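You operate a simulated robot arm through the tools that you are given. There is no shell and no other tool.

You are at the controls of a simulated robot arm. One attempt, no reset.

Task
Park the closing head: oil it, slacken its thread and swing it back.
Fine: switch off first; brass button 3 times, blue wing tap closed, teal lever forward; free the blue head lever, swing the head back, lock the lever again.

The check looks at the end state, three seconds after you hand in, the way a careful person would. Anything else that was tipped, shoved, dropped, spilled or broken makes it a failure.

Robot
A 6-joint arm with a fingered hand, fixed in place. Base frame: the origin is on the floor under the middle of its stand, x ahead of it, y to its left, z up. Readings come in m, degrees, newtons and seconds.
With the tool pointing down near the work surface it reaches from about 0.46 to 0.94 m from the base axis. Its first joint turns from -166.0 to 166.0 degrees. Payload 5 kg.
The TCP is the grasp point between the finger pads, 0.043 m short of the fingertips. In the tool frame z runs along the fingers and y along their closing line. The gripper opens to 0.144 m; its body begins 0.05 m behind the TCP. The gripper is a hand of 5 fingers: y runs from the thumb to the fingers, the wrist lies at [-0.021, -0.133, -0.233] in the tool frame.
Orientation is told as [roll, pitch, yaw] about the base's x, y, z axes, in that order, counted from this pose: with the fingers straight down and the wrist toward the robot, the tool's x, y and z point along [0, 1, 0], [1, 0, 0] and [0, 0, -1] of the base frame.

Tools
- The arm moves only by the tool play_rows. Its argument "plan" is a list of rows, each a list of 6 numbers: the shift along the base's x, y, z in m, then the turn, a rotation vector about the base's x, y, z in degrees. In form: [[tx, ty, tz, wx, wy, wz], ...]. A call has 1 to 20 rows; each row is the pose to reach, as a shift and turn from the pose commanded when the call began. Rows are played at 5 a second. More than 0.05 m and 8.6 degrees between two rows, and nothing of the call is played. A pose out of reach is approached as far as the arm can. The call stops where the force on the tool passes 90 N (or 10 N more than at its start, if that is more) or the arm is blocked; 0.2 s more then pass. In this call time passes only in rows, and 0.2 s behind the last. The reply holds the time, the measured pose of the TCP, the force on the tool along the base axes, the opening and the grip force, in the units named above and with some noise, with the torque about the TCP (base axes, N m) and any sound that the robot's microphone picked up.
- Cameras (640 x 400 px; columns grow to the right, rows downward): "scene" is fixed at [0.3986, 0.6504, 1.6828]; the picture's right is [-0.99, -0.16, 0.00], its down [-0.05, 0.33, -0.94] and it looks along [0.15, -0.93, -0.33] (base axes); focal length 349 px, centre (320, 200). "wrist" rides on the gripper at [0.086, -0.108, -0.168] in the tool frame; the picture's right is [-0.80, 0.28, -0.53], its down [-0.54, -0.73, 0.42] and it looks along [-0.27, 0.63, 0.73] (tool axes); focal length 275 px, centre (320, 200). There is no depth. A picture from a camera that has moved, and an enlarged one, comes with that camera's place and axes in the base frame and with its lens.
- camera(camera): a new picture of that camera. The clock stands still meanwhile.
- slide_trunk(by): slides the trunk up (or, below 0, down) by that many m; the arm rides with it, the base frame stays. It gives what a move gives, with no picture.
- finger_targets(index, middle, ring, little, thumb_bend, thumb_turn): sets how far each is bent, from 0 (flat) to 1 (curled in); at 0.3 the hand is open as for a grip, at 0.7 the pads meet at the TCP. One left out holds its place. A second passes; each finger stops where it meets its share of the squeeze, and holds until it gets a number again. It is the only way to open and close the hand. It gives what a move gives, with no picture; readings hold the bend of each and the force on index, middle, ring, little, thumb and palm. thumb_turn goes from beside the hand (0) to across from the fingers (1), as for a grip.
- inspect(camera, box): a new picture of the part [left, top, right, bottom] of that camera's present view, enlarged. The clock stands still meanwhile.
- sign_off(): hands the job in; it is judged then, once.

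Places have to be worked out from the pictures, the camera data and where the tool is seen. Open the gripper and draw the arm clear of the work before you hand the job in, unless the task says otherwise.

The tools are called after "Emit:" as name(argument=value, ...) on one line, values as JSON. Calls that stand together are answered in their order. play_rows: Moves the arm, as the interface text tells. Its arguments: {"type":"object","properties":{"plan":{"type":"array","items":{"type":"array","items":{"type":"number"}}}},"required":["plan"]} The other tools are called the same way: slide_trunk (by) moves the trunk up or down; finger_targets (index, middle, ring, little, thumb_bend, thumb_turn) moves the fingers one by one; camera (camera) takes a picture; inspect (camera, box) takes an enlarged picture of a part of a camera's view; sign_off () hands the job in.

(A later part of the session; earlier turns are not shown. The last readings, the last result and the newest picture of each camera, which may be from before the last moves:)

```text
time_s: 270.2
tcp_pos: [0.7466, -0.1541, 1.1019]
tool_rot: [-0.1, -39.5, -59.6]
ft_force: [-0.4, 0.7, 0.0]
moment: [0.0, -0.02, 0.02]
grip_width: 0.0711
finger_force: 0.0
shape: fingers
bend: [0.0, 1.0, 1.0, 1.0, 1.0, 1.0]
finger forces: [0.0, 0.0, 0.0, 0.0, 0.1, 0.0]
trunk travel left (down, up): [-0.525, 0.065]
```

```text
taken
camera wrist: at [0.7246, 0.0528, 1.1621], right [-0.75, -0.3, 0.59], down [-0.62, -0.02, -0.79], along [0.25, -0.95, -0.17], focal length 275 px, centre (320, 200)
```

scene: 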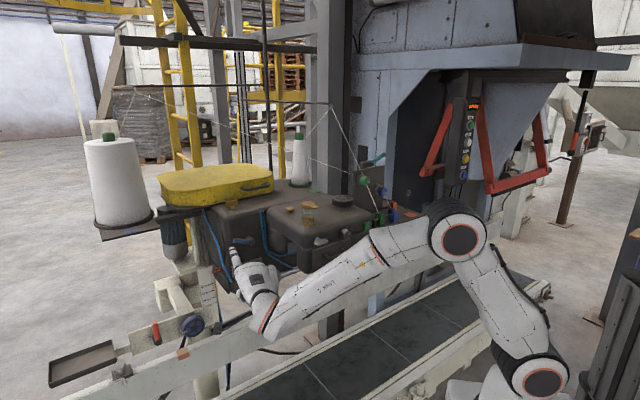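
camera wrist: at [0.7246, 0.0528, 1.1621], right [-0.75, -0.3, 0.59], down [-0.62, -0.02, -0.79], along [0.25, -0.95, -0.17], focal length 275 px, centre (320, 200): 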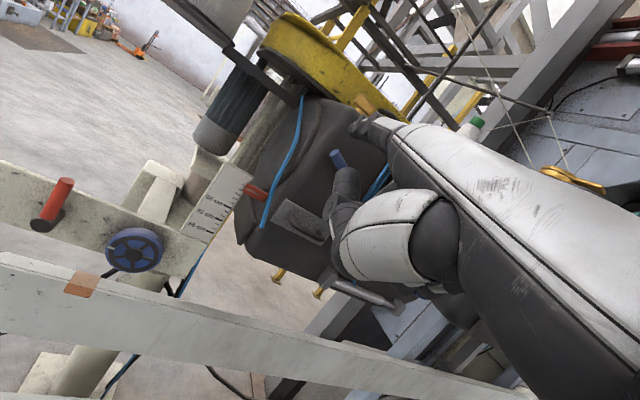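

I zoom the scene to see the lever and check whether the head has shifted at all.

Emit:
inspect(camera="scene", box=[190, 190, 350, 310])

Emit:
inspect(camera="scene", box=[250, 150, 450, 280])

Emit:
inspect(camera="scene", box=[80, 120, 280, 280])

```text
3.33 times, centred on (270, 250) of scene
camera zoom: at [0.3986, 0.6504, 1.6828], right [-0.99, -0.16, 0.0], down [-0.05, 0.33, -0.94], along [0.15, -0.93, -0.33], focal length 1163 px, centre (487, 33)
```

zoom: 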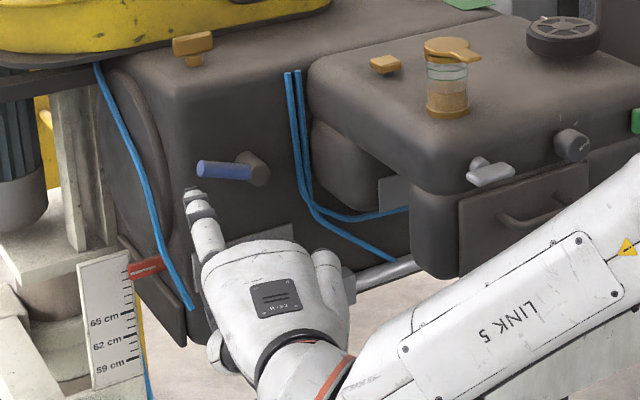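

```text
3.08 times, centred on (350, 215) of scene
camera zoom: at [0.3986, 0.6504, 1.6828], right [-0.99, -0.16, 0.0], down [-0.05, 0.33, -0.94], along [0.15, -0.93, -0.33], focal length 1074 px, centre (228, 154)
```

zoom: 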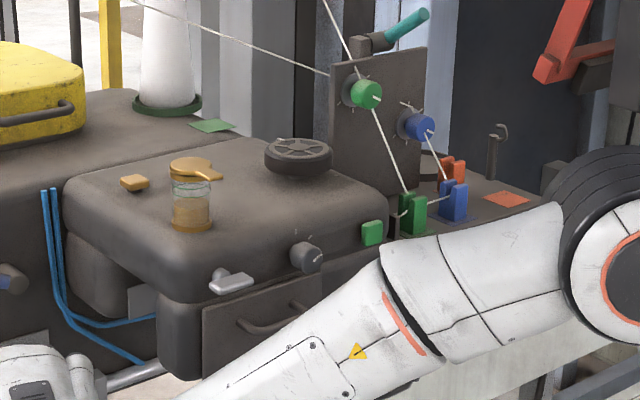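

```text
2.50 times, centred on (180, 200) of scene
camera zoom: at [0.3986, 0.6504, 1.6828], right [-0.99, -0.16, 0.0], down [-0.05, 0.33, -0.94], along [0.15, -0.93, -0.33], focal length 872 px, centre (670, 200)
```

zoom: 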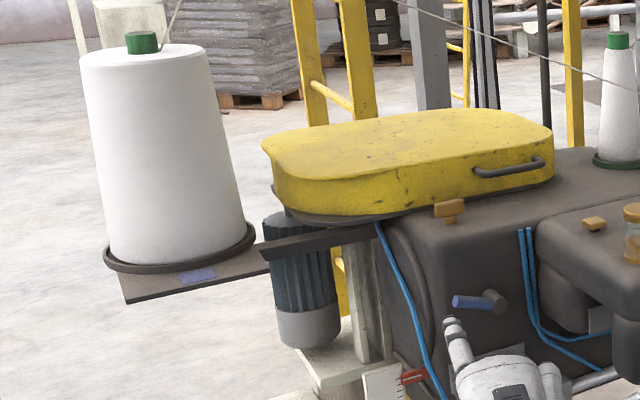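

The lever now points left, everything else unchanged. The easiest push for swinging the head is on its left flank with the side of the fist, toward −u (right), which turns it about the column on the left. I close the fist and stage beside the flank.

Emit:
finger_targets(thumb_bend=0.3)

Emit:
finger_targets(index=1.0)

Emit:
finger_targets(thumb_bend=0.8)

Emit:
play_rows(plan=[[-0.013, -0.022, 0, 0, 0, 4], [-0.027, -0.043, 0, 0, 0, 8], [-0.04, -0.065, 0, 0, 0, 12], [-0.0536, -0.0859, 0, 0, 0, 15], [-0.035, -0.11, 0, 0, 0, 15], [-0.012, -0.133, 0, 0, 0, 15]])

Emit:
inspect(camera="scene", box=[190, 190, 350, 310])

```text
time_s: 271.2
tcp_pos: [0.7478, -0.1563, 1.1027]
tool_rot: [0.2, -39.6, -59.8]
ft_force: [0.1, -0.8, 0.8]
moment: [-0.01, 0.0, -0.01]
grip_width: 0.2074
finger_force: 0.1
shape: fingers
bend: [0.0, 1.0, 1.0, 1.0, 0.3, 0.98]
finger forces: [0.0, 0.1, 0.0, 0.0, 0.1, 0.0]
trunk travel left (down, up): [-0.525, 0.065]
```

```text
time_s: 272.2
tcp_pos: [0.7471, -0.1546, 1.1031]
tool_rot: [0.2, -39.6, -59.7]
ft_force: [-0.6, 0.7, -0.3]
moment: [0.0, 0.0, -0.05]
grip_width: 0.0672
finger_force: 0.1
shape: fingers
bend: [0.9, 1.0, 1.0, 1.0, 0.3, 0.98]
finger forces: [0.1, 0.0, 0.0, 0.0, 0.0, 0.1]
trunk travel left (down, up): [-0.525, 0.065]
```

```text
time_s: 273.2
tcp_pos: [0.748, -0.1545, 1.1019]
tool_rot: [0.2, -39.6, -59.7]
ft_force: [-0.9, -0.5, -0.7]
moment: [-0.02, 0.01, 0.03]
grip_width: 0.0639
finger_force: 0.0
shape: fingers
bend: [1.0, 1.0, 1.0, 1.0, 0.79, 1.0]
finger forces: [0.0, 0.0, 0.0, 0.0, 0.0, 0.0]
trunk travel left (down, up): [-0.525, 0.065]
```

```text
time_s: 274.6
tcp_pos: [0.7384, -0.2882, 1.1024]
tool_rot: [0.1, -39.4, -44.8]
ft_force: [0.3, 0.0, 0.8]
moment: [0.0, -0.01, -0.03]
grip_width: 0.0638
finger_force: 0.1
shape: fingers
bend: [1.0, 1.0, 1.0, 1.0, 0.79, 1.0]
finger forces: [0.0, 0.1, 0.1, 0.0, 0.1, 0.1]
trunk travel left (down, up): [-0.525, 0.065]
```

```text
3.33 times, centred on (270, 250) of scene
camera zoom: at [0.3986, 0.6504, 1.6828], right [-0.99, -0.16, 0.0], down [-0.05, 0.33, -0.94], along [0.15, -0.93, -0.33], focal length 1163 px, centre (487, 33)
```

zoom: 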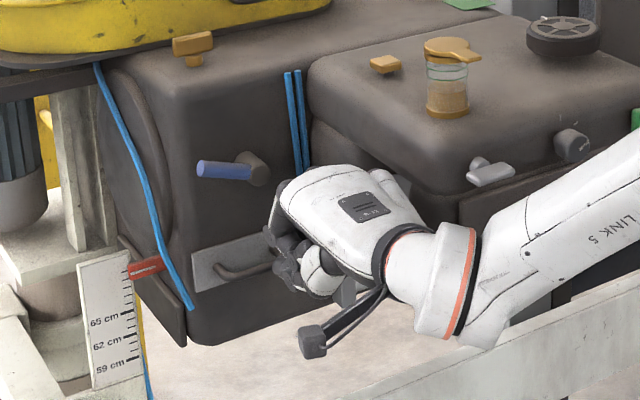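

Staged next to the flank. I push right in small steps and watch the force and whether the head moves.

Emit:
play_rows(plan=[[-0.008, -0.008, 0, 0, 0, 0], [-0.0155, -0.0155, 0, 0, 0, 0]])

Emit:
play_rows(plan=[[-0.005, -0.005, 0, 0, 0, 0]])

Emit:
inspect(camera="scene", box=[190, 190, 350, 310])

```text
time_s: 275.2
tcp_pos: [0.7216, -0.3046, 1.103]
tool_rot: [0.3, -39.5, -44.9]
ft_force: [-0.3, -0.9, 0.3]
moment: [0.0, -0.02, 0.01]
grip_width: 0.064
finger_force: 0.2
shape: fingers
bend: [1.0, 1.0, 1.0, 1.0, 0.79, 1.0]
finger forces: [0.0, 0.0, 0.0, 0.0, 0.1, 0.3]
trunk travel left (down, up): [-0.525, 0.065]
```

```text
time_s: 275.6
tcp_pos: [0.7152, -0.3094, 1.102]
tool_rot: [0.2, -39.6, -44.8]
ft_force: [0.0, 0.0, -0.6]
moment: [-0.02, 0.04, 0.08]
grip_width: 0.0642
finger_force: 0.3
shape: fingers
bend: [1.0, 1.0, 1.0, 1.0, 0.79, 1.0]
finger forces: [0.0, 0.1, 0.0, 0.0, 0.1, 0.3]
trunk travel left (down, up): [-0.525, 0.065]
```

```text
3.33 times, centred on (270, 250) of scene
camera zoom: at [0.3986, 0.6504, 1.6828], right [-0.99, -0.16, 0.0], down [-0.05, 0.33, -0.94], along [0.15, -0.93, -0.33], focal length 1163 px, centre (487, 33)
```

zoom: 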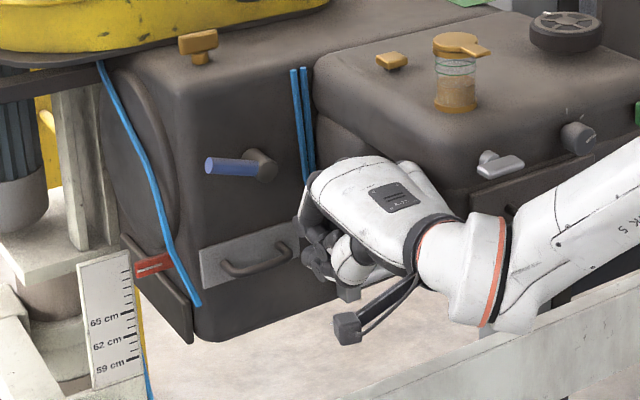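

The whole head unit swings about the column with almost no force. I keep pushing along its arc, turning the hand with it.

Emit:
play_rows(plan=[[-0.0061, -0.0199, 0, 0, 0, 2], [-0.0122, -0.0397, 0, 0, 0, 4], [-0.0166, -0.06, 0, 0, 0, 6], [-0.0209, -0.0804, 0, 0, 0, 8]])

Emit:
camera(camera="scene")

```text
time_s: 276.6
tcp_pos: [0.6952, -0.3907, 1.1024]
tool_rot: [0.3, -39.6, -36.7]
ft_force: [1.2, 0.2, -0.3]
moment: [0.0, 0.0, 0.0]
grip_width: 0.0639
finger_force: 0.0
shape: fingers
bend: [1.0, 1.0, 1.0, 1.0, 0.79, 1.0]
finger forces: [0.0, 0.0, 0.1, 0.0, 0.0, 0.0]
trunk travel left (down, up): [-0.525, 0.065]
```

```text
taken
```

scene: 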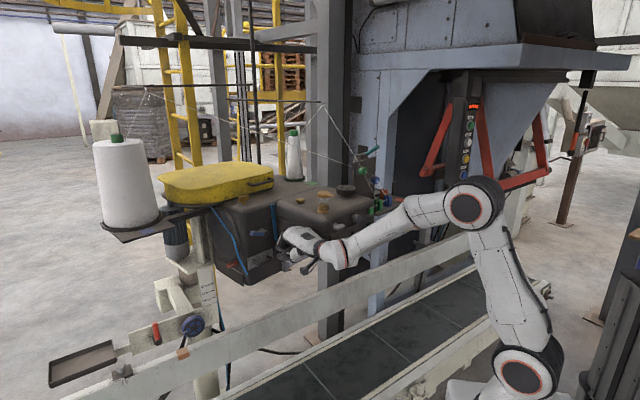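

The unit has swung back noticeably and moves freely. I hold still a moment to see where it settles.

Emit:
play_rows(plan=[[0, 0, 0, 0, 0, 0], [0, 0, 0, 0, 0, 0], [0, 0, 0, 0, 0, 0]])

Emit:
inspect(camera="scene", box=[80, 100, 420, 310])

Emit:
inspect(camera="scene", box=[200, 150, 400, 290])

```text
time_s: 277.4
tcp_pos: [0.6953, -0.3893, 1.1029]
tool_rot: [0.2, -39.5, -36.8]
ft_force: [0.2, -0.5, -0.2]
moment: [0.0, -0.01, -0.01]
grip_width: 0.0642
finger_force: 0.0
shape: fingers
bend: [1.0, 1.0, 1.0, 1.0, 0.79, 1.0]
finger forces: [0.0, 0.1, 0.1, 0.0, 0.0, 0.0]
trunk travel left (down, up): [-0.525, 0.065]
```

```text
1.88 times, centred on (250, 205) of scene
camera zoom: at [0.3986, 0.6504, 1.6828], right [-0.99, -0.16, 0.0], down [-0.05, 0.33, -0.94], along [0.15, -0.93, -0.33], focal length 657 px, centre (452, 191)
```

zoom: 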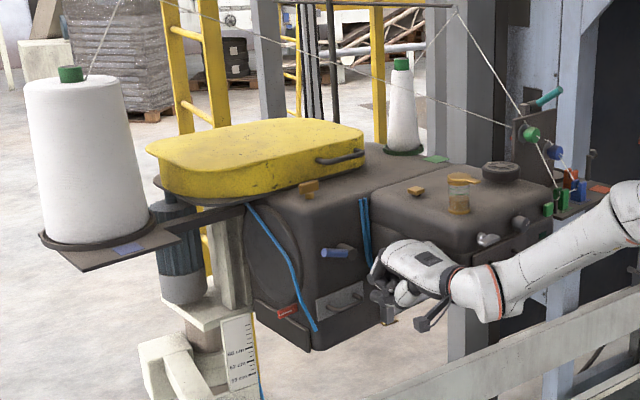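

```text
2.86 times, centred on (300, 220) of scene
camera zoom: at [0.3986, 0.6504, 1.6828], right [-0.99, -0.16, 0.0], down [-0.05, 0.33, -0.94], along [0.15, -0.93, -0.33], focal length 997 px, centre (377, 143)
```

zoom: 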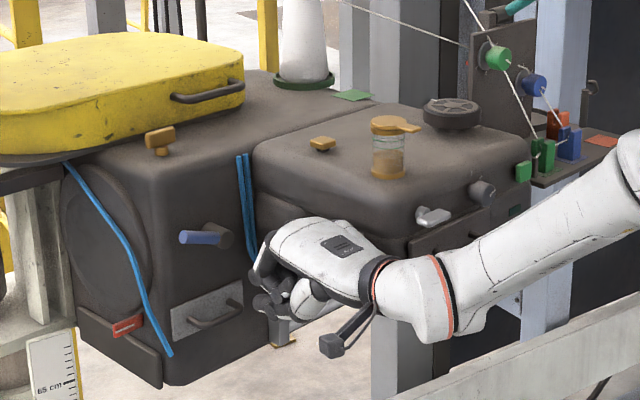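

It rests where I left it (~12–15°). I continue pushing along the arc toward its back stop, checking force.

Emit:
play_rows(plan=[[-0.0025, -0.0207, 0, 0, 0, 2.5], [-0.0049, -0.0413, 0, 0, 0, 5], [-0.0057, -0.062, 0, 0, 0, 7.5], [-0.0065, -0.0827, 0, 0, 0, 10]])

Emit:
inspect(camera="scene", box=[80, 100, 420, 310])

```text
time_s: 278.4
tcp_pos: [0.6881, -0.473, 1.1033]
tool_rot: [0.3, -39.6, -26.8]
ft_force: [1.4, -0.8, -0.6]
moment: [0.03, 0.01, 0.03]
grip_width: 0.0643
finger_force: 0.0
shape: fingers
bend: [1.0, 1.0, 1.0, 1.0, 0.79, 1.0]
finger forces: [0.0, 0.0, 0.1, 0.0, 0.1, 0.0]
trunk travel left (down, up): [-0.525, 0.065]
```

```text
1.88 times, centred on (250, 205) of scene
camera zoom: at [0.3986, 0.6504, 1.6828], right [-0.99, -0.16, 0.0], down [-0.05, 0.33, -0.94], along [0.15, -0.93, -0.33], focal length 657 px, centre (452, 191)
```

zoom: 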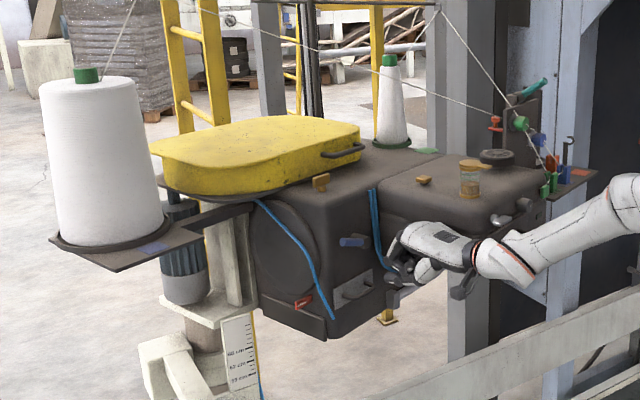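

Still free, about 25°. I continue along the arc.

Emit:
play_rows(plan=[[0.001, -0.0208, 0, 0, 0, 2.5], [0.0022, -0.0415, 0, 0, 0, 5], [0.005, -0.0621, 0, 0, 0, 7.5], [0.008, -0.0827, 0, 0, 0, 10]])

Emit:
inspect(camera="scene", box=[80, 100, 420, 310])

```text
time_s: 279.4
tcp_pos: [0.6983, -0.5387, 1.1022]
tool_rot: [-0.5, -39.3, -15.2]
ft_force: [-17.9, 82.1, -7.8]
moment: [-6.54, -1.97, -6.5]
grip_width: 0.0641
finger_force: 36.3
shape: fingers
bend: [1.0, 1.0, 1.0, 1.0, 0.79, 1.0]
finger forces: [0.0, 0.1, 0.1, 3.1, 0.1, 68.9]
trunk travel left (down, up): [-0.525, 0.065]
```

```text
1.88 times, centred on (250, 205) of scene
camera zoom: at [0.3986, 0.6504, 1.6828], right [-0.99, -0.16, 0.0], down [-0.05, 0.33, -0.94], along [0.15, -0.93, -0.33], focal length 657 px, centre (452, 191)
```

zoom: 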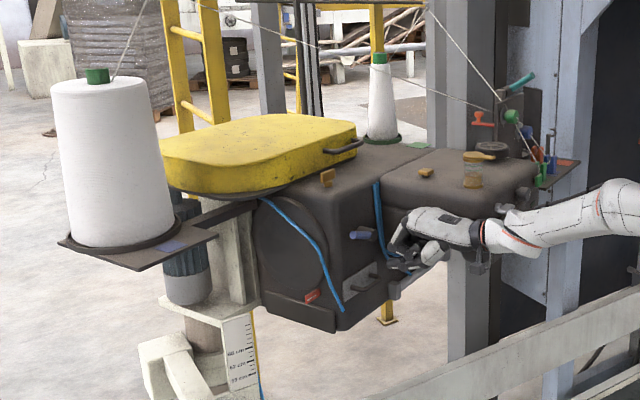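

84 N: the head is against its back stop. I release the push right away and check that it stays there.

Emit:
play_rows(plan=[[0.001, 0.015, 0, 0, 0, 0], [0.002, 0.03, 0, 0, 0, 0]])

Emit:
inspect(camera="scene", box=[80, 100, 420, 310])

Emit:
inspect(camera="scene", box=[200, 150, 400, 290])

```text
time_s: 280.0
tcp_pos: [0.693, -0.5301, 1.1069]
tool_rot: [0.4, -39.7, -17.4]
ft_force: [0.2, -0.5, 0.4]
moment: [0.0, 0.04, 0.0]
grip_width: 0.064
finger_force: 0.0
shape: fingers
bend: [1.0, 1.0, 1.0, 1.0, 0.79, 1.0]
finger forces: [0.0, 0.0, 0.0, 0.1, 0.1, 0.0]
trunk travel left (down, up): [-0.525, 0.065]
```

```text
1.88 times, centred on (250, 205) of scene
camera zoom: at [0.3986, 0.6504, 1.6828], right [-0.99, -0.16, 0.0], down [-0.05, 0.33, -0.94], along [0.15, -0.93, -0.33], focal length 657 px, centre (452, 191)
```

zoom: 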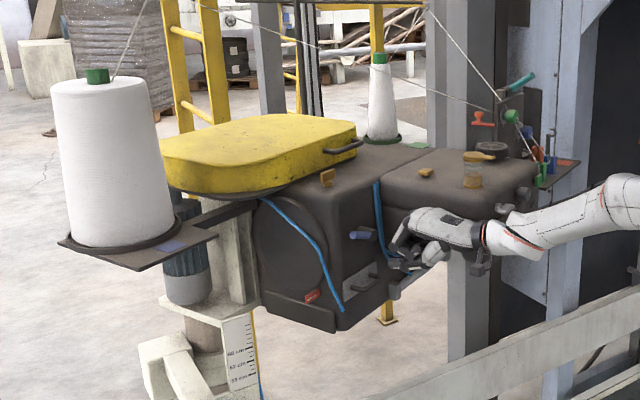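

```text
2.86 times, centred on (300, 220) of scene
camera zoom: at [0.3986, 0.6504, 1.6828], right [-0.99, -0.16, 0.0], down [-0.05, 0.33, -0.94], along [0.15, -0.93, -0.33], focal length 997 px, centre (377, 143)
```

zoom: 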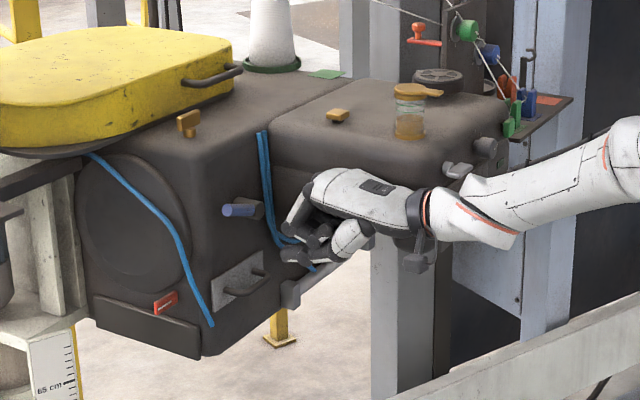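

The head stays at the back stop; from tracked points it swung ~30° about (u 0.39, v 1.18). The lever's pivot should now be near (0.777, −0.564, 1.147), pointing left (+y). I retreat, extend the index, and look with the wrist camera.

Emit:
play_rows(plan=[[-0.035, 0.022, -0.005, 0, 0, 0.8], [-0.07, 0.045, -0.01, 0, 0, 1.6], [-0.103, 0.07, -0.02, 0, 0, 2.4]])

Emit:
finger_targets(thumb_bend=0.3)

Emit:
finger_targets(index=0.0)

Emit:
finger_targets(thumb_bend=1.0)

Emit:
camera(camera="wrist")

Emit:
inspect(camera="scene", box=[220, 180, 400, 300])

```text
time_s: 280.8
tcp_pos: [0.5952, -0.4547, 1.0844]
tool_rot: [0.1, -39.7, -14.4]
ft_force: [-0.6, 0.2, -0.5]
moment: [-0.01, 0.01, -0.01]
grip_width: 0.0641
finger_force: 0.1
shape: fingers
bend: [1.0, 1.0, 1.0, 1.0, 0.79, 1.0]
finger forces: [0.0, 0.0, 0.0, 0.1, 0.0, 0.0]
trunk travel left (down, up): [-0.525, 0.065]
```

```text
time_s: 281.8
tcp_pos: [0.5956, -0.4537, 1.0846]
tool_rot: [0.1, -39.5, -14.5]
ft_force: [0.1, 0.8, 0.2]
moment: [-0.02, 0.02, 0.0]
grip_width: 0.0988
finger_force: 0.1
shape: fingers
bend: [1.0, 1.0, 1.0, 1.0, 0.3, 0.98]
finger forces: [0.0, 0.0, 0.0, 0.0, 0.1, 0.0]
trunk travel left (down, up): [-0.525, 0.065]
```

```text
time_s: 282.8
tcp_pos: [0.5964, -0.4552, 1.0841]
tool_rot: [0.1, -39.5, -14.4]
ft_force: [0.5, 0.2, -0.9]
moment: [0.02, 0.02, 0.03]
grip_width: 0.208
finger_force: 0.1
shape: fingers
bend: [0.0, 1.0, 1.0, 1.0, 0.3, 0.98]
finger forces: [0.0, 0.0, 0.0, 0.0, 0.0, 0.1]
trunk travel left (down, up): [-0.525, 0.065]
```

```text
time_s: 283.8
tcp_pos: [0.5946, -0.4552, 1.0841]
tool_rot: [0.1, -39.5, -14.5]
ft_force: [-1.0, 0.5, -0.6]
moment: [-0.03, -0.02, -0.05]
grip_width: 0.0716
finger_force: 0.0
shape: fingers
bend: [0.0, 1.0, 1.0, 1.0, 1.0, 1.0]
finger forces: [0.0, 0.0, 0.1, 0.1, 0.0, 0.1]
trunk travel left (down, up): [-0.525, 0.065]
```

```text
taken
camera wrist: at [0.4317, -0.3246, 1.1447], right [-0.31, -0.74, 0.59], down [-0.41, -0.45, -0.79], along [0.85, -0.49, -0.17], focal length 275 px, centre (320, 200)
```

wrist: 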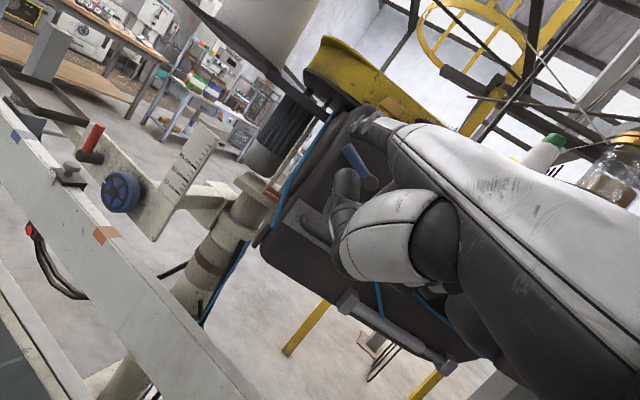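

```text
3.33 times, centred on (310, 240) of scene
camera zoom: at [0.3986, 0.6504, 1.6828], right [-0.99, -0.16, 0.0], down [-0.05, 0.33, -0.94], along [0.15, -0.93, -0.33], focal length 1163 px, centre (353, 67)
```

zoom: 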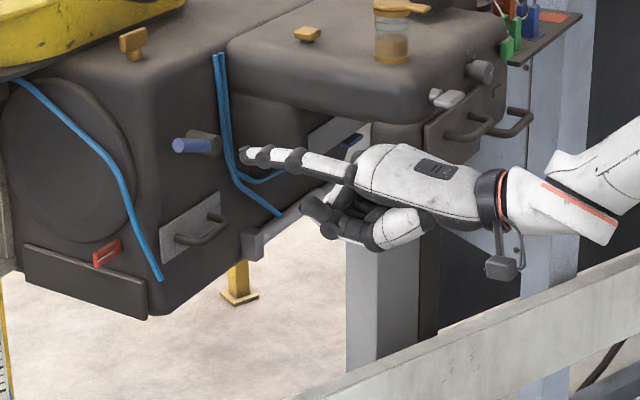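

Both views show the lever. I zoom in the wrist view to triangulate the lever and fingertip.

Emit:
inspect(camera="wrist", box=[310, 90, 430, 200])

Emit:
inspect(camera="scene", box=[255, 205, 305, 240])

```text
3.64 times, centred on (370, 145) of wrist
camera zoom: at [0.4317, -0.3246, 1.1447], right [-0.31, -0.74, 0.59], down [-0.41, -0.45, -0.79], along [0.85, -0.49, -0.17], focal length 1001 px, centre (138, 400)
```

zoom: 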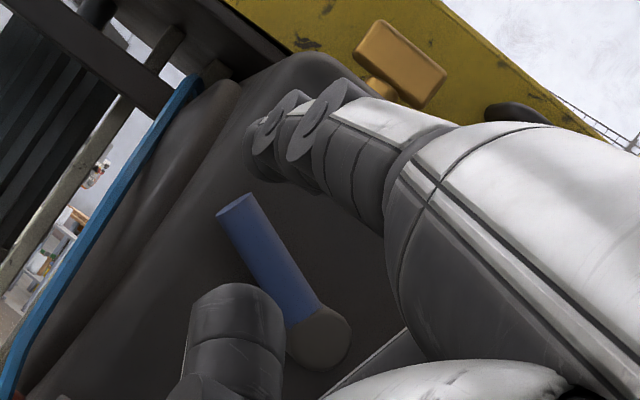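

```text
11.43 times, centred on (280, 222) of scene
camera zoom: at [0.3986, 0.6504, 1.6828], right [-0.99, -0.16, 0.0], down [-0.05, 0.33, -0.94], along [0.15, -0.93, -0.33], focal length 3988 px, centre (777, -57)
```

zoom: 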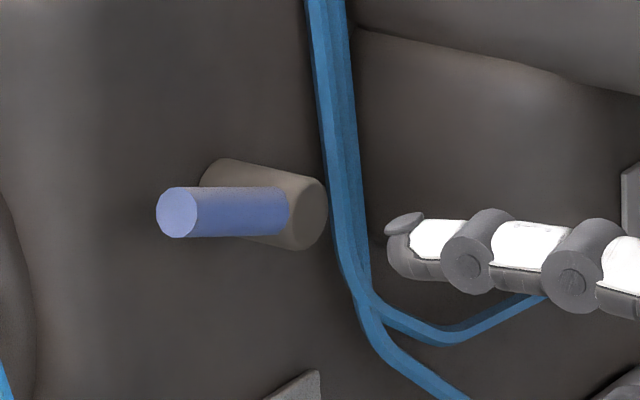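

Lever end at (0.788, −0.513, 1.163), pivot (0.771, −0.57, 1.142): it stands 70° left of vertical. I bring the fingertip below it, then push it up and right to vertical.

Emit:
play_rows(plan=[[0.01, -0.0215, -0.0285, 0, 0, 0], [0.02, -0.043, -0.057, 0, 0, 0], [0.046, -0.05, -0.057, 0, 0, 0], [0.072, -0.057, -0.057, 0, 0, 0], [0.0973, -0.0636, -0.057, 0, 0, 0]])

Emit:
inspect(camera="wrist", box=[300, 80, 420, 190])

Emit:
inspect(camera="scene", box=[250, 200, 310, 245])

```text
time_s: 285.0
tcp_pos: [0.6929, -0.5194, 1.0257]
tool_rot: [0.3, -39.5, -14.5]
ft_force: [-0.9, -0.6, -0.3]
moment: [0.01, -0.01, -0.01]
grip_width: 0.0718
finger_force: 0.1
shape: fingers
bend: [0.0, 1.0, 1.0, 1.0, 1.0, 1.0]
finger forces: [0.0, 0.0, 0.0, 0.0, 0.0, 0.1]
trunk travel left (down, up): [-0.525, 0.065]
```

```text
3.64 times, centred on (360, 135) of wrist
camera zoom: at [0.5291, -0.3889, 1.0863], right [-0.31, -0.74, 0.59], down [-0.42, -0.45, -0.79], along [0.85, -0.49, -0.17], focal length 1001 px, centre (174, 436)
```

zoom: 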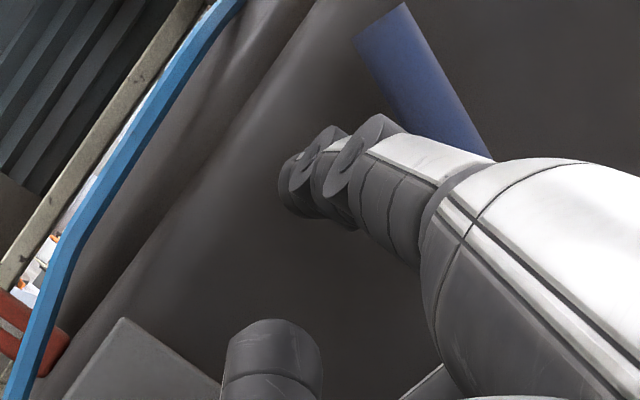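

```text
8.89 times, centred on (280, 222) of scene
camera zoom: at [0.3986, 0.6504, 1.6828], right [-0.99, -0.16, 0.0], down [-0.05, 0.33, -0.94], along [0.15, -0.93, -0.33], focal length 3102 px, centre (676, 0)
```

zoom: 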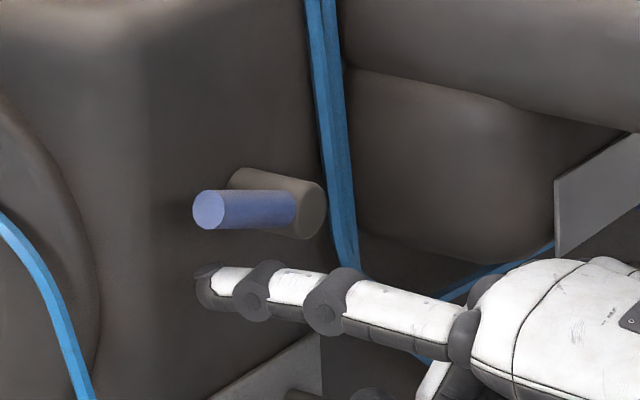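

The finger lies just under the lever. I push up, following the arc.

Emit:
play_rows(plan=[[0, 0, 0.012, 0, 0, 0], [0, 0, 0.0235, 0, 0, 0], [0, -0.0005, 0.034, 0, 0, 0], [-0.0016, -0.0058, 0.048, 0, 0, 0]])

Emit:
inspect(camera="scene", box=[250, 200, 310, 245])

Emit:
inspect(camera="wrist", box=[300, 80, 420, 190])

```text
time_s: 286.0
tcp_pos: [0.6899, -0.5241, 1.0751]
tool_rot: [0.1, -39.6, -14.4]
ft_force: [-1.0, 1.2, -0.2]
moment: [-0.07, 0.06, 0.06]
grip_width: 0.0704
finger_force: 0.1
shape: fingers
bend: [0.0, 1.0, 1.0, 1.0, 1.0, 1.0]
finger forces: [1.5, 0.1, 0.0, 0.0, 0.0, 0.1]
trunk travel left (down, up): [-0.525, 0.065]
```

```text
8.89 times, centred on (280, 222) of scene
camera zoom: at [0.3986, 0.6504, 1.6828], right [-0.99, -0.16, 0.0], down [-0.05, 0.33, -0.94], along [0.15, -0.93, -0.33], focal length 3102 px, centre (676, 0)
```

zoom: 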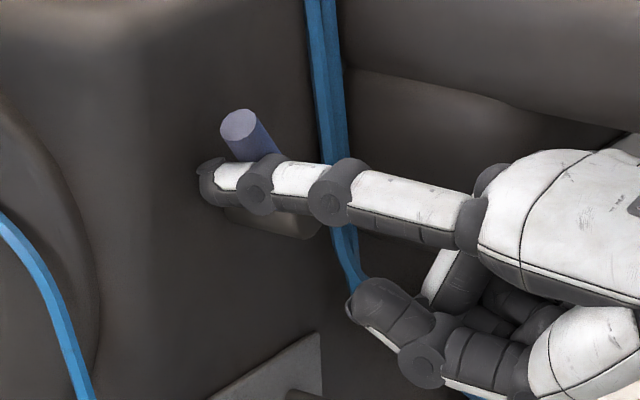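

```text
3.64 times, centred on (360, 135) of wrist
camera zoom: at [0.5262, -0.3942, 1.1351], right [-0.31, -0.74, 0.59], down [-0.41, -0.45, -0.79], along [0.85, -0.49, -0.17], focal length 1001 px, centre (174, 436)
```

zoom: 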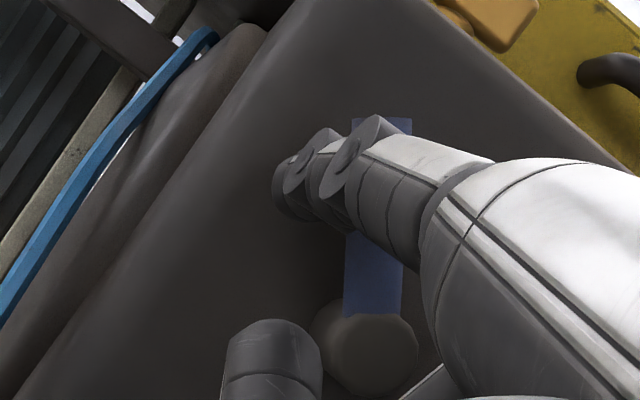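

It's rising (~38° left of vertical). I continue the arc to vertical.

Emit:
play_rows(plan=[[-0.0026, -0.0099, 0.012, 0, 0, 0], [-0.0045, -0.0168, 0.018, 0, 0, 0], [-0.0063, -0.0237, 0.021, 0, 0, 0]])

Emit:
inspect(camera="scene", box=[250, 200, 310, 245])

Emit:
inspect(camera="wrist", box=[300, 80, 420, 190])

```text
time_s: 286.8
tcp_pos: [0.688, -0.5324, 1.0859]
tool_rot: [0.2, -38.7, -13.3]
ft_force: [-6.4, 80.7, -39.2]
moment: [-4.25, -3.1, -5.78]
grip_width: 0.0711
finger_force: 37.2
shape: fingers
bend: [0.0, 1.0, 1.0, 1.0, 1.0, 1.0]
finger forces: [0.9, 0.0, 0.1, 1.0, 0.1, 72.4]
trunk travel left (down, up): [-0.525, 0.065]
```

```text
8.89 times, centred on (280, 222) of scene
camera zoom: at [0.3986, 0.6504, 1.6828], right [-0.99, -0.16, 0.0], down [-0.05, 0.33, -0.94], along [0.15, -0.93, -0.33], focal length 3102 px, centre (676, 0)
```

zoom: 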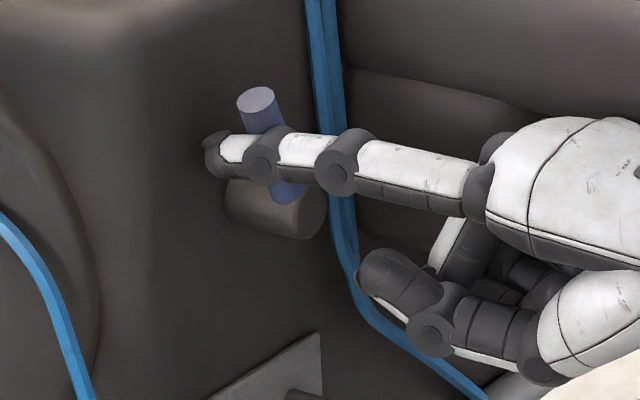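

```text
3.64 times, centred on (360, 135) of wrist
camera zoom: at [0.5226, -0.4053, 1.1489], right [-0.29, -0.75, 0.59], down [-0.42, -0.46, -0.79], along [0.86, -0.48, -0.18], focal length 1001 px, centre (174, 436)
```

zoom: 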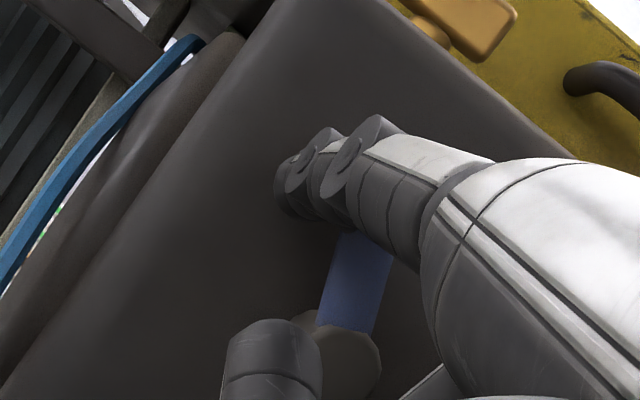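

The palm's right side is pressing on the head's flank (72 N). I back off left at once, then yaw the hand so it comes from further left.

Emit:
play_rows(plan=[[0.004, 0.015, 0.0, 0, 0, 0], [0.008, 0.032, 0.0, 0, 0, 0]])

Emit:
inspect(camera="scene", box=[220, 170, 400, 290])

```text
time_s: 287.4
tcp_pos: [0.6888, -0.5207, 1.0986]
tool_rot: [0.1, -39.8, -14.6]
ft_force: [0.6, 0.4, -0.2]
moment: [-0.07, 0.01, -0.07]
grip_width: 0.0717
finger_force: 0.1
shape: fingers
bend: [0.0, 1.0, 1.0, 1.0, 1.0, 1.0]
finger forces: [0.0, 0.0, 0.0, 0.0, 0.0, 0.0]
trunk travel left (down, up): [-0.525, 0.065]
```

```text
3.33 times, centred on (310, 230) of scene
camera zoom: at [0.3986, 0.6504, 1.6828], right [-0.99, -0.16, 0.0], down [-0.05, 0.33, -0.94], along [0.15, -0.93, -0.33], focal length 1163 px, centre (353, 100)
```

zoom: 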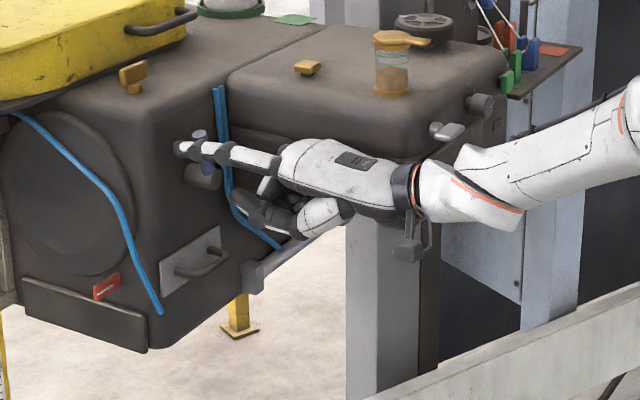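

Released. I retreat a little, yaw to −37° and come back to the lever's left side.

Emit:
play_rows(plan=[[-0.03, 0.01, 0, 0, 0, 0], [-0.05, 0.03, 0, 0, 0, -6], [-0.055, 0.05, -0.005, 0, 0, -12], [-0.053, 0.062, -0.008, 0, 0, -18], [-0.0518, 0.0686, -0.0106, 0, 0, -22.4]])

Emit:
inspect(camera="wrist", box=[300, 80, 440, 200])

Emit:
inspect(camera="scene", box=[240, 190, 330, 255])

```text
time_s: 288.6
tcp_pos: [0.6422, -0.4472, 1.084]
tool_rot: [0.1, -39.6, -36.8]
ft_force: [-0.6, -0.5, 0.4]
moment: [-0.02, -0.02, -0.04]
grip_width: 0.0714
finger_force: 0.1
shape: fingers
bend: [0.0, 1.0, 1.0, 1.0, 1.0, 1.0]
finger forces: [0.0, 0.0, 0.0, 0.0, 0.0, 0.0]
trunk travel left (down, up): [-0.525, 0.065]
```

```text
3.33 times, centred on (370, 140) of wrist
camera zoom: at [0.5399, -0.2641, 1.1447], right [-0.57, -0.57, 0.59], down [-0.56, -0.26, -0.79], along [0.6, -0.78, -0.17], focal length 918 px, centre (153, 400)
```

zoom: 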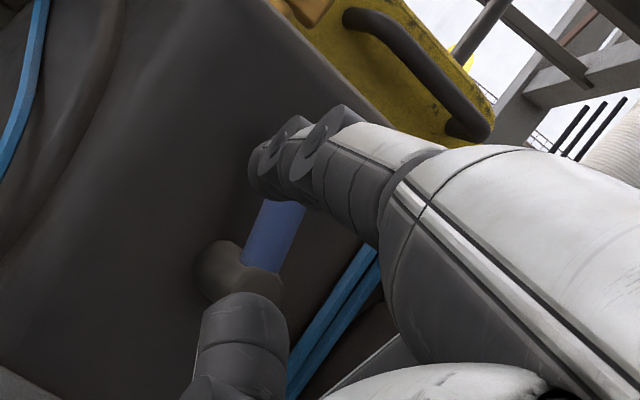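

```text
6.15 times, centred on (285, 222) of scene
camera zoom: at [0.3986, 0.6504, 1.6828], right [-0.99, -0.16, 0.0], down [-0.05, 0.33, -0.94], along [0.15, -0.93, -0.33], focal length 2148 px, centre (535, 62)
```

zoom: 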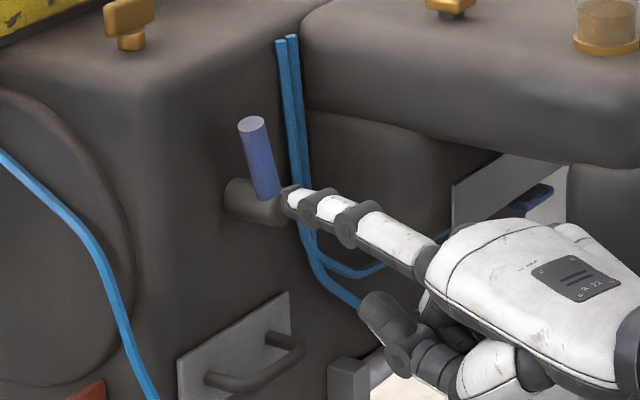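

The lever leans ~16° left; the fingertip is left of it. I go in beside it and push right to vertical.

Emit:
play_rows(plan=[[0.029, -0.016, 0.003, 0, 0, 0], [0.0577, -0.0321, 0.006, 0, 0, 0]])

Emit:
play_rows(plan=[[-0.0026, -0.0097, 0.002, 0, 0, 0], [-0.0047, -0.0174, 0.003, 0, 0, 0]])

Emit:
inspect(camera="scene", box=[240, 190, 330, 255])

```text
time_s: 289.2
tcp_pos: [0.6991, -0.4797, 1.0886]
tool_rot: [0.2, -39.5, -36.9]
ft_force: [0.6, -0.3, -1.6]
moment: [0.0, -0.04, -0.01]
grip_width: 0.0716
finger_force: 0.2
shape: fingers
bend: [0.0, 1.0, 1.0, 1.0, 1.0, 1.0]
finger forces: [0.0, 0.1, 0.0, 0.0, 0.1, 0.1]
trunk travel left (down, up): [-0.525, 0.065]
```

```text
time_s: 289.8
tcp_pos: [0.6929, -0.4967, 1.0922]
tool_rot: [0.3, -39.5, -36.8]
ft_force: [-0.2, 0.7, 0.3]
moment: [-0.06, -0.01, 0.03]
grip_width: 0.0715
finger_force: 0.3
shape: fingers
bend: [0.0, 1.0, 1.0, 1.0, 1.0, 1.0]
finger forces: [0.6, 0.0, 0.0, 0.0, 0.1, 0.1]
trunk travel left (down, up): [-0.525, 0.065]
```

```text
6.15 times, centred on (285, 222) of scene
camera zoom: at [0.3986, 0.6504, 1.6828], right [-0.99, -0.16, 0.0], down [-0.05, 0.33, -0.94], along [0.15, -0.93, -0.33], focal length 2148 px, centre (535, 62)
```

zoom: 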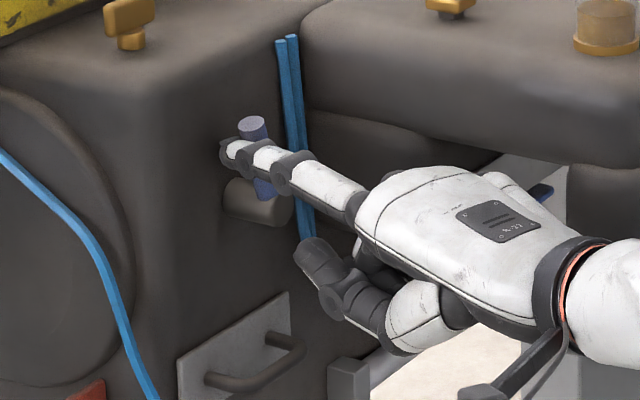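

Contact made. I continue pushing right until it reaches the stop.

Emit:
play_rows(plan=[[-0.0021, -0.0077, 0.001, 0, 0, 0], [-0.0034, -0.0126, 0.001, 0, 0, 0]])

Emit:
play_rows(plan=[[-0.0013, -0.0048, 0.0, 0, 0, 0]])

Emit:
inspect(camera="scene", box=[240, 190, 330, 255])

```text
time_s: 290.4
tcp_pos: [0.6901, -0.5078, 1.0949]
tool_rot: [0.3, -39.6, -36.8]
ft_force: [0.2, 2.7, 1.4]
moment: [-0.19, -0.04, 0.25]
grip_width: 0.0723
finger_force: 0.5
shape: fingers
bend: [0.0, 1.0, 1.0, 1.0, 1.0, 1.0]
finger forces: [1.9, 0.1, 0.0, 0.0, 0.1, 0.0]
trunk travel left (down, up): [-0.525, 0.065]
```

```text
time_s: 290.8
tcp_pos: [0.6887, -0.5139, 1.0951]
tool_rot: [0.1, -39.7, -36.7]
ft_force: [-0.1, 3.0, 1.4]
moment: [-0.34, -0.05, 0.27]
grip_width: 0.0721
finger_force: 1.0
shape: fingers
bend: [0.0, 1.0, 1.0, 1.0, 1.0, 1.0]
finger forces: [2.6, 0.1, 0.0, 0.0, 0.0, 0.0]
trunk travel left (down, up): [-0.525, 0.065]
```

```text
6.15 times, centred on (285, 222) of scene
camera zoom: at [0.3986, 0.6504, 1.6828], right [-0.99, -0.16, 0.0], down [-0.05, 0.33, -0.94], along [0.15, -0.93, -0.33], focal length 2148 px, centre (535, 62)
```

zoom: 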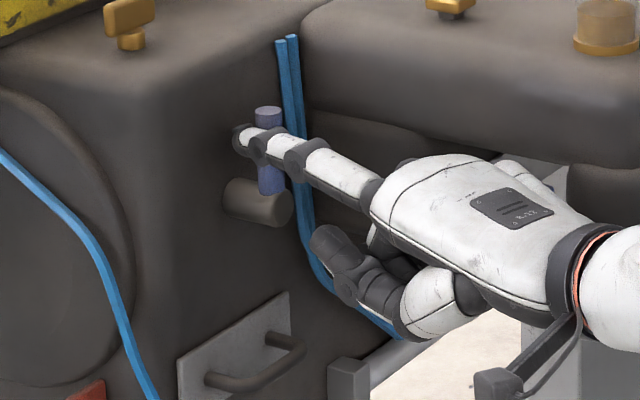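

The lever looks vertical again. I push a few mm more to confirm it is fully against its lock stop.

Emit:
play_rows(plan=[[-0.0011, -0.0042, 0.0, 0, 0, 0]])

Emit:
play_rows(plan=[[-0.0009, -0.0034, 0.0, 0, 0, 0]])

Emit:
inspect(camera="scene", box=[240, 190, 330, 255])

```text
time_s: 291.2
tcp_pos: [0.6884, -0.5176, 1.0938]
tool_rot: [0.2, -39.6, -36.6]
ft_force: [-1.0, 7.2, 0.8]
moment: [-0.77, -0.08, 0.66]
grip_width: 0.0724
finger_force: 3.5
shape: fingers
bend: [0.0, 1.0, 1.0, 1.0, 1.0, 1.0]
finger forces: [6.3, 0.0, 0.0, 0.1, 0.0, 0.0]
trunk travel left (down, up): [-0.525, 0.065]
```

```text
time_s: 291.6
tcp_pos: [0.6872, -0.5206, 1.095]
tool_rot: [0.0, -39.6, -36.6]
ft_force: [-0.8, 11.0, 0.8]
moment: [-1.12, -0.08, 1.0]
grip_width: 0.0719
finger_force: 4.7
shape: fingers
bend: [0.0, 1.0, 1.0, 1.0, 1.0, 1.0]
finger forces: [9.4, 0.0, 0.1, 0.0, 0.0, 0.0]
trunk travel left (down, up): [-0.525, 0.065]
```

```text
6.15 times, centred on (285, 222) of scene
camera zoom: at [0.3986, 0.6504, 1.6828], right [-0.99, -0.16, 0.0], down [-0.05, 0.33, -0.94], along [0.15, -0.93, -0.33], focal length 2148 px, centre (535, 62)
```

zoom: 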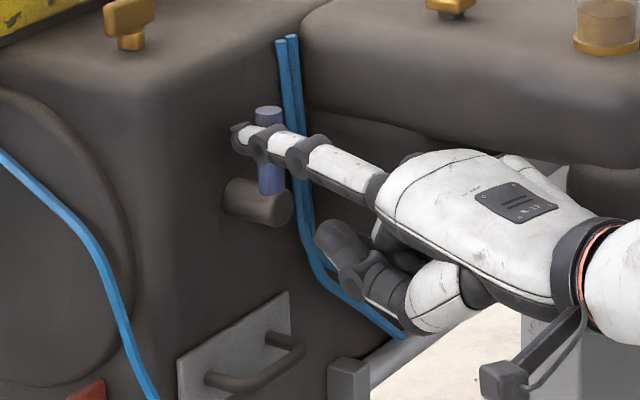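

11 N with no more motion: the lever is back at its lock stop, vertical. I withdraw left and back, clear of the machine.

Emit:
play_rows(plan=[[0.0035, 0.013, 0, 0, 0, 0], [0.006, 0.025, 0, 0, 0, 0], [-0.028, 0.05, 0, 0, 0, 0], [-0.064, 0.077, 0, 0, 0, 0], [-0.1, 0.104, 0, 0, 0, 0], [-0.135, 0.132, 0, 0, 0, 0], [-0.17, 0.16, 0, 0, 0, 0]])

Emit:
camera(camera="scene")

Emit:
inspect(camera="scene", box=[210, 140, 410, 290])

Emit:
camera(camera="wrist")

```text
time_s: 293.2
tcp_pos: [0.5157, -0.3627, 1.0943]
tool_rot: [0.2, -39.6, -36.9]
ft_force: [0.1, -0.2, -0.1]
moment: [-0.02, 0.0, 0.01]
grip_width: 0.0717
finger_force: 0.1
shape: fingers
bend: [0.0, 1.0, 1.0, 1.0, 1.0, 1.0]
finger forces: [0.0, 0.1, 0.0, 0.0, 0.1, 0.0]
trunk travel left (down, up): [-0.525, 0.065]
```

```text
taken
```

scene: 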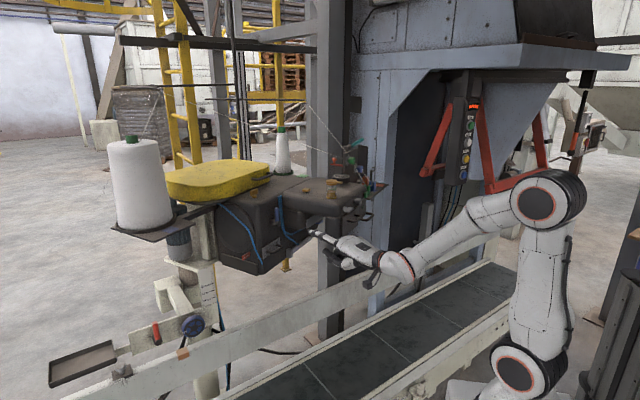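

```text
2.67 times, centred on (310, 215) of scene
camera zoom: at [0.3986, 0.6504, 1.6828], right [-0.99, -0.16, 0.0], down [-0.05, 0.33, -0.94], along [0.15, -0.93, -0.33], focal length 931 px, centre (347, 160)
```

zoom: 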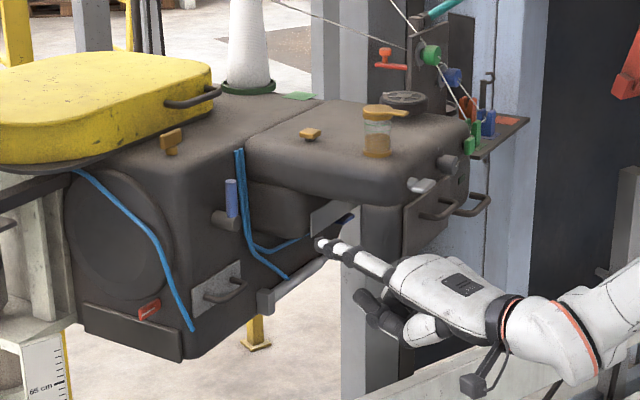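

```text
taken
camera wrist: at [0.4138, -0.1799, 1.1548], right [-0.57, -0.57, 0.59], down [-0.55, -0.26, -0.79], along [0.6, -0.78, -0.16], focal length 275 px, centre (320, 200)
```

wrist: 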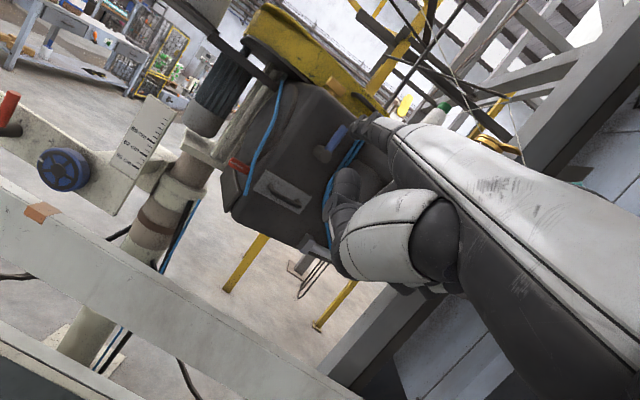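

The lever is vertical and the head is back. I zoom in to verify tap, teal lever, knob, lamp and lever.

Emit:
inspect(camera="scene", box=[300, 200, 360, 240])

Emit:
inspect(camera="scene", box=[320, 130, 410, 225])

Emit:
inspect(camera="scene", box=[260, 190, 310, 240])

```text
10.00 times, centred on (330, 220) of scene
camera zoom: at [0.3986, 0.6504, 1.6828], right [-0.99, -0.16, 0.0], down [-0.05, 0.33, -0.94], along [0.15, -0.93, -0.33], focal length 3490 px, centre (220, 0)
```

zoom: 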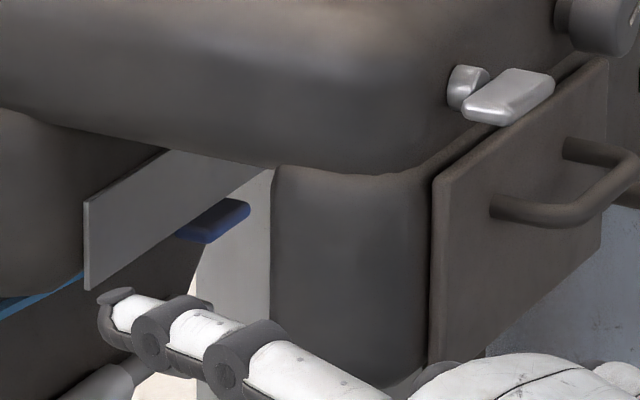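

```text
4.21 times, centred on (365, 178) of scene
camera zoom: at [0.3986, 0.6504, 1.6828], right [-0.99, -0.16, 0.0], down [-0.05, 0.33, -0.94], along [0.15, -0.93, -0.33], focal length 1469 px, centre (130, 295)
```

zoom: 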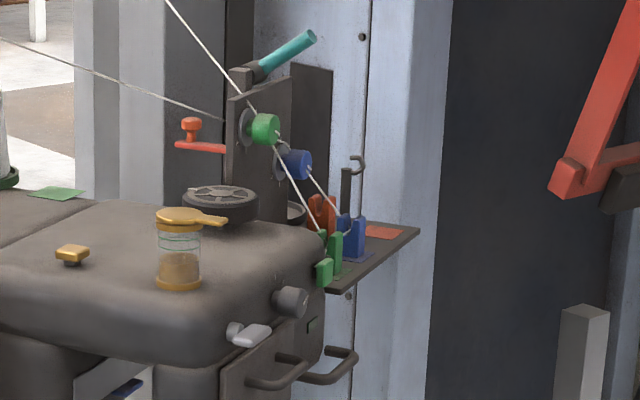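

```text
8.00 times, centred on (285, 215) of scene
camera zoom: at [0.3986, 0.6504, 1.6828], right [-0.99, -0.16, 0.0], down [-0.05, 0.33, -0.94], along [0.15, -0.93, -0.33], focal length 2792 px, centre (600, 80)
```

zoom: 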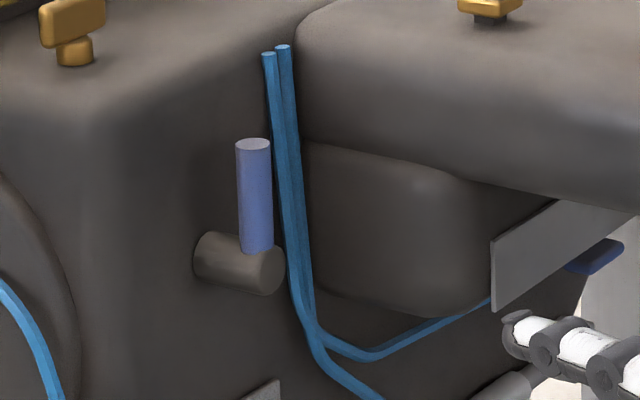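

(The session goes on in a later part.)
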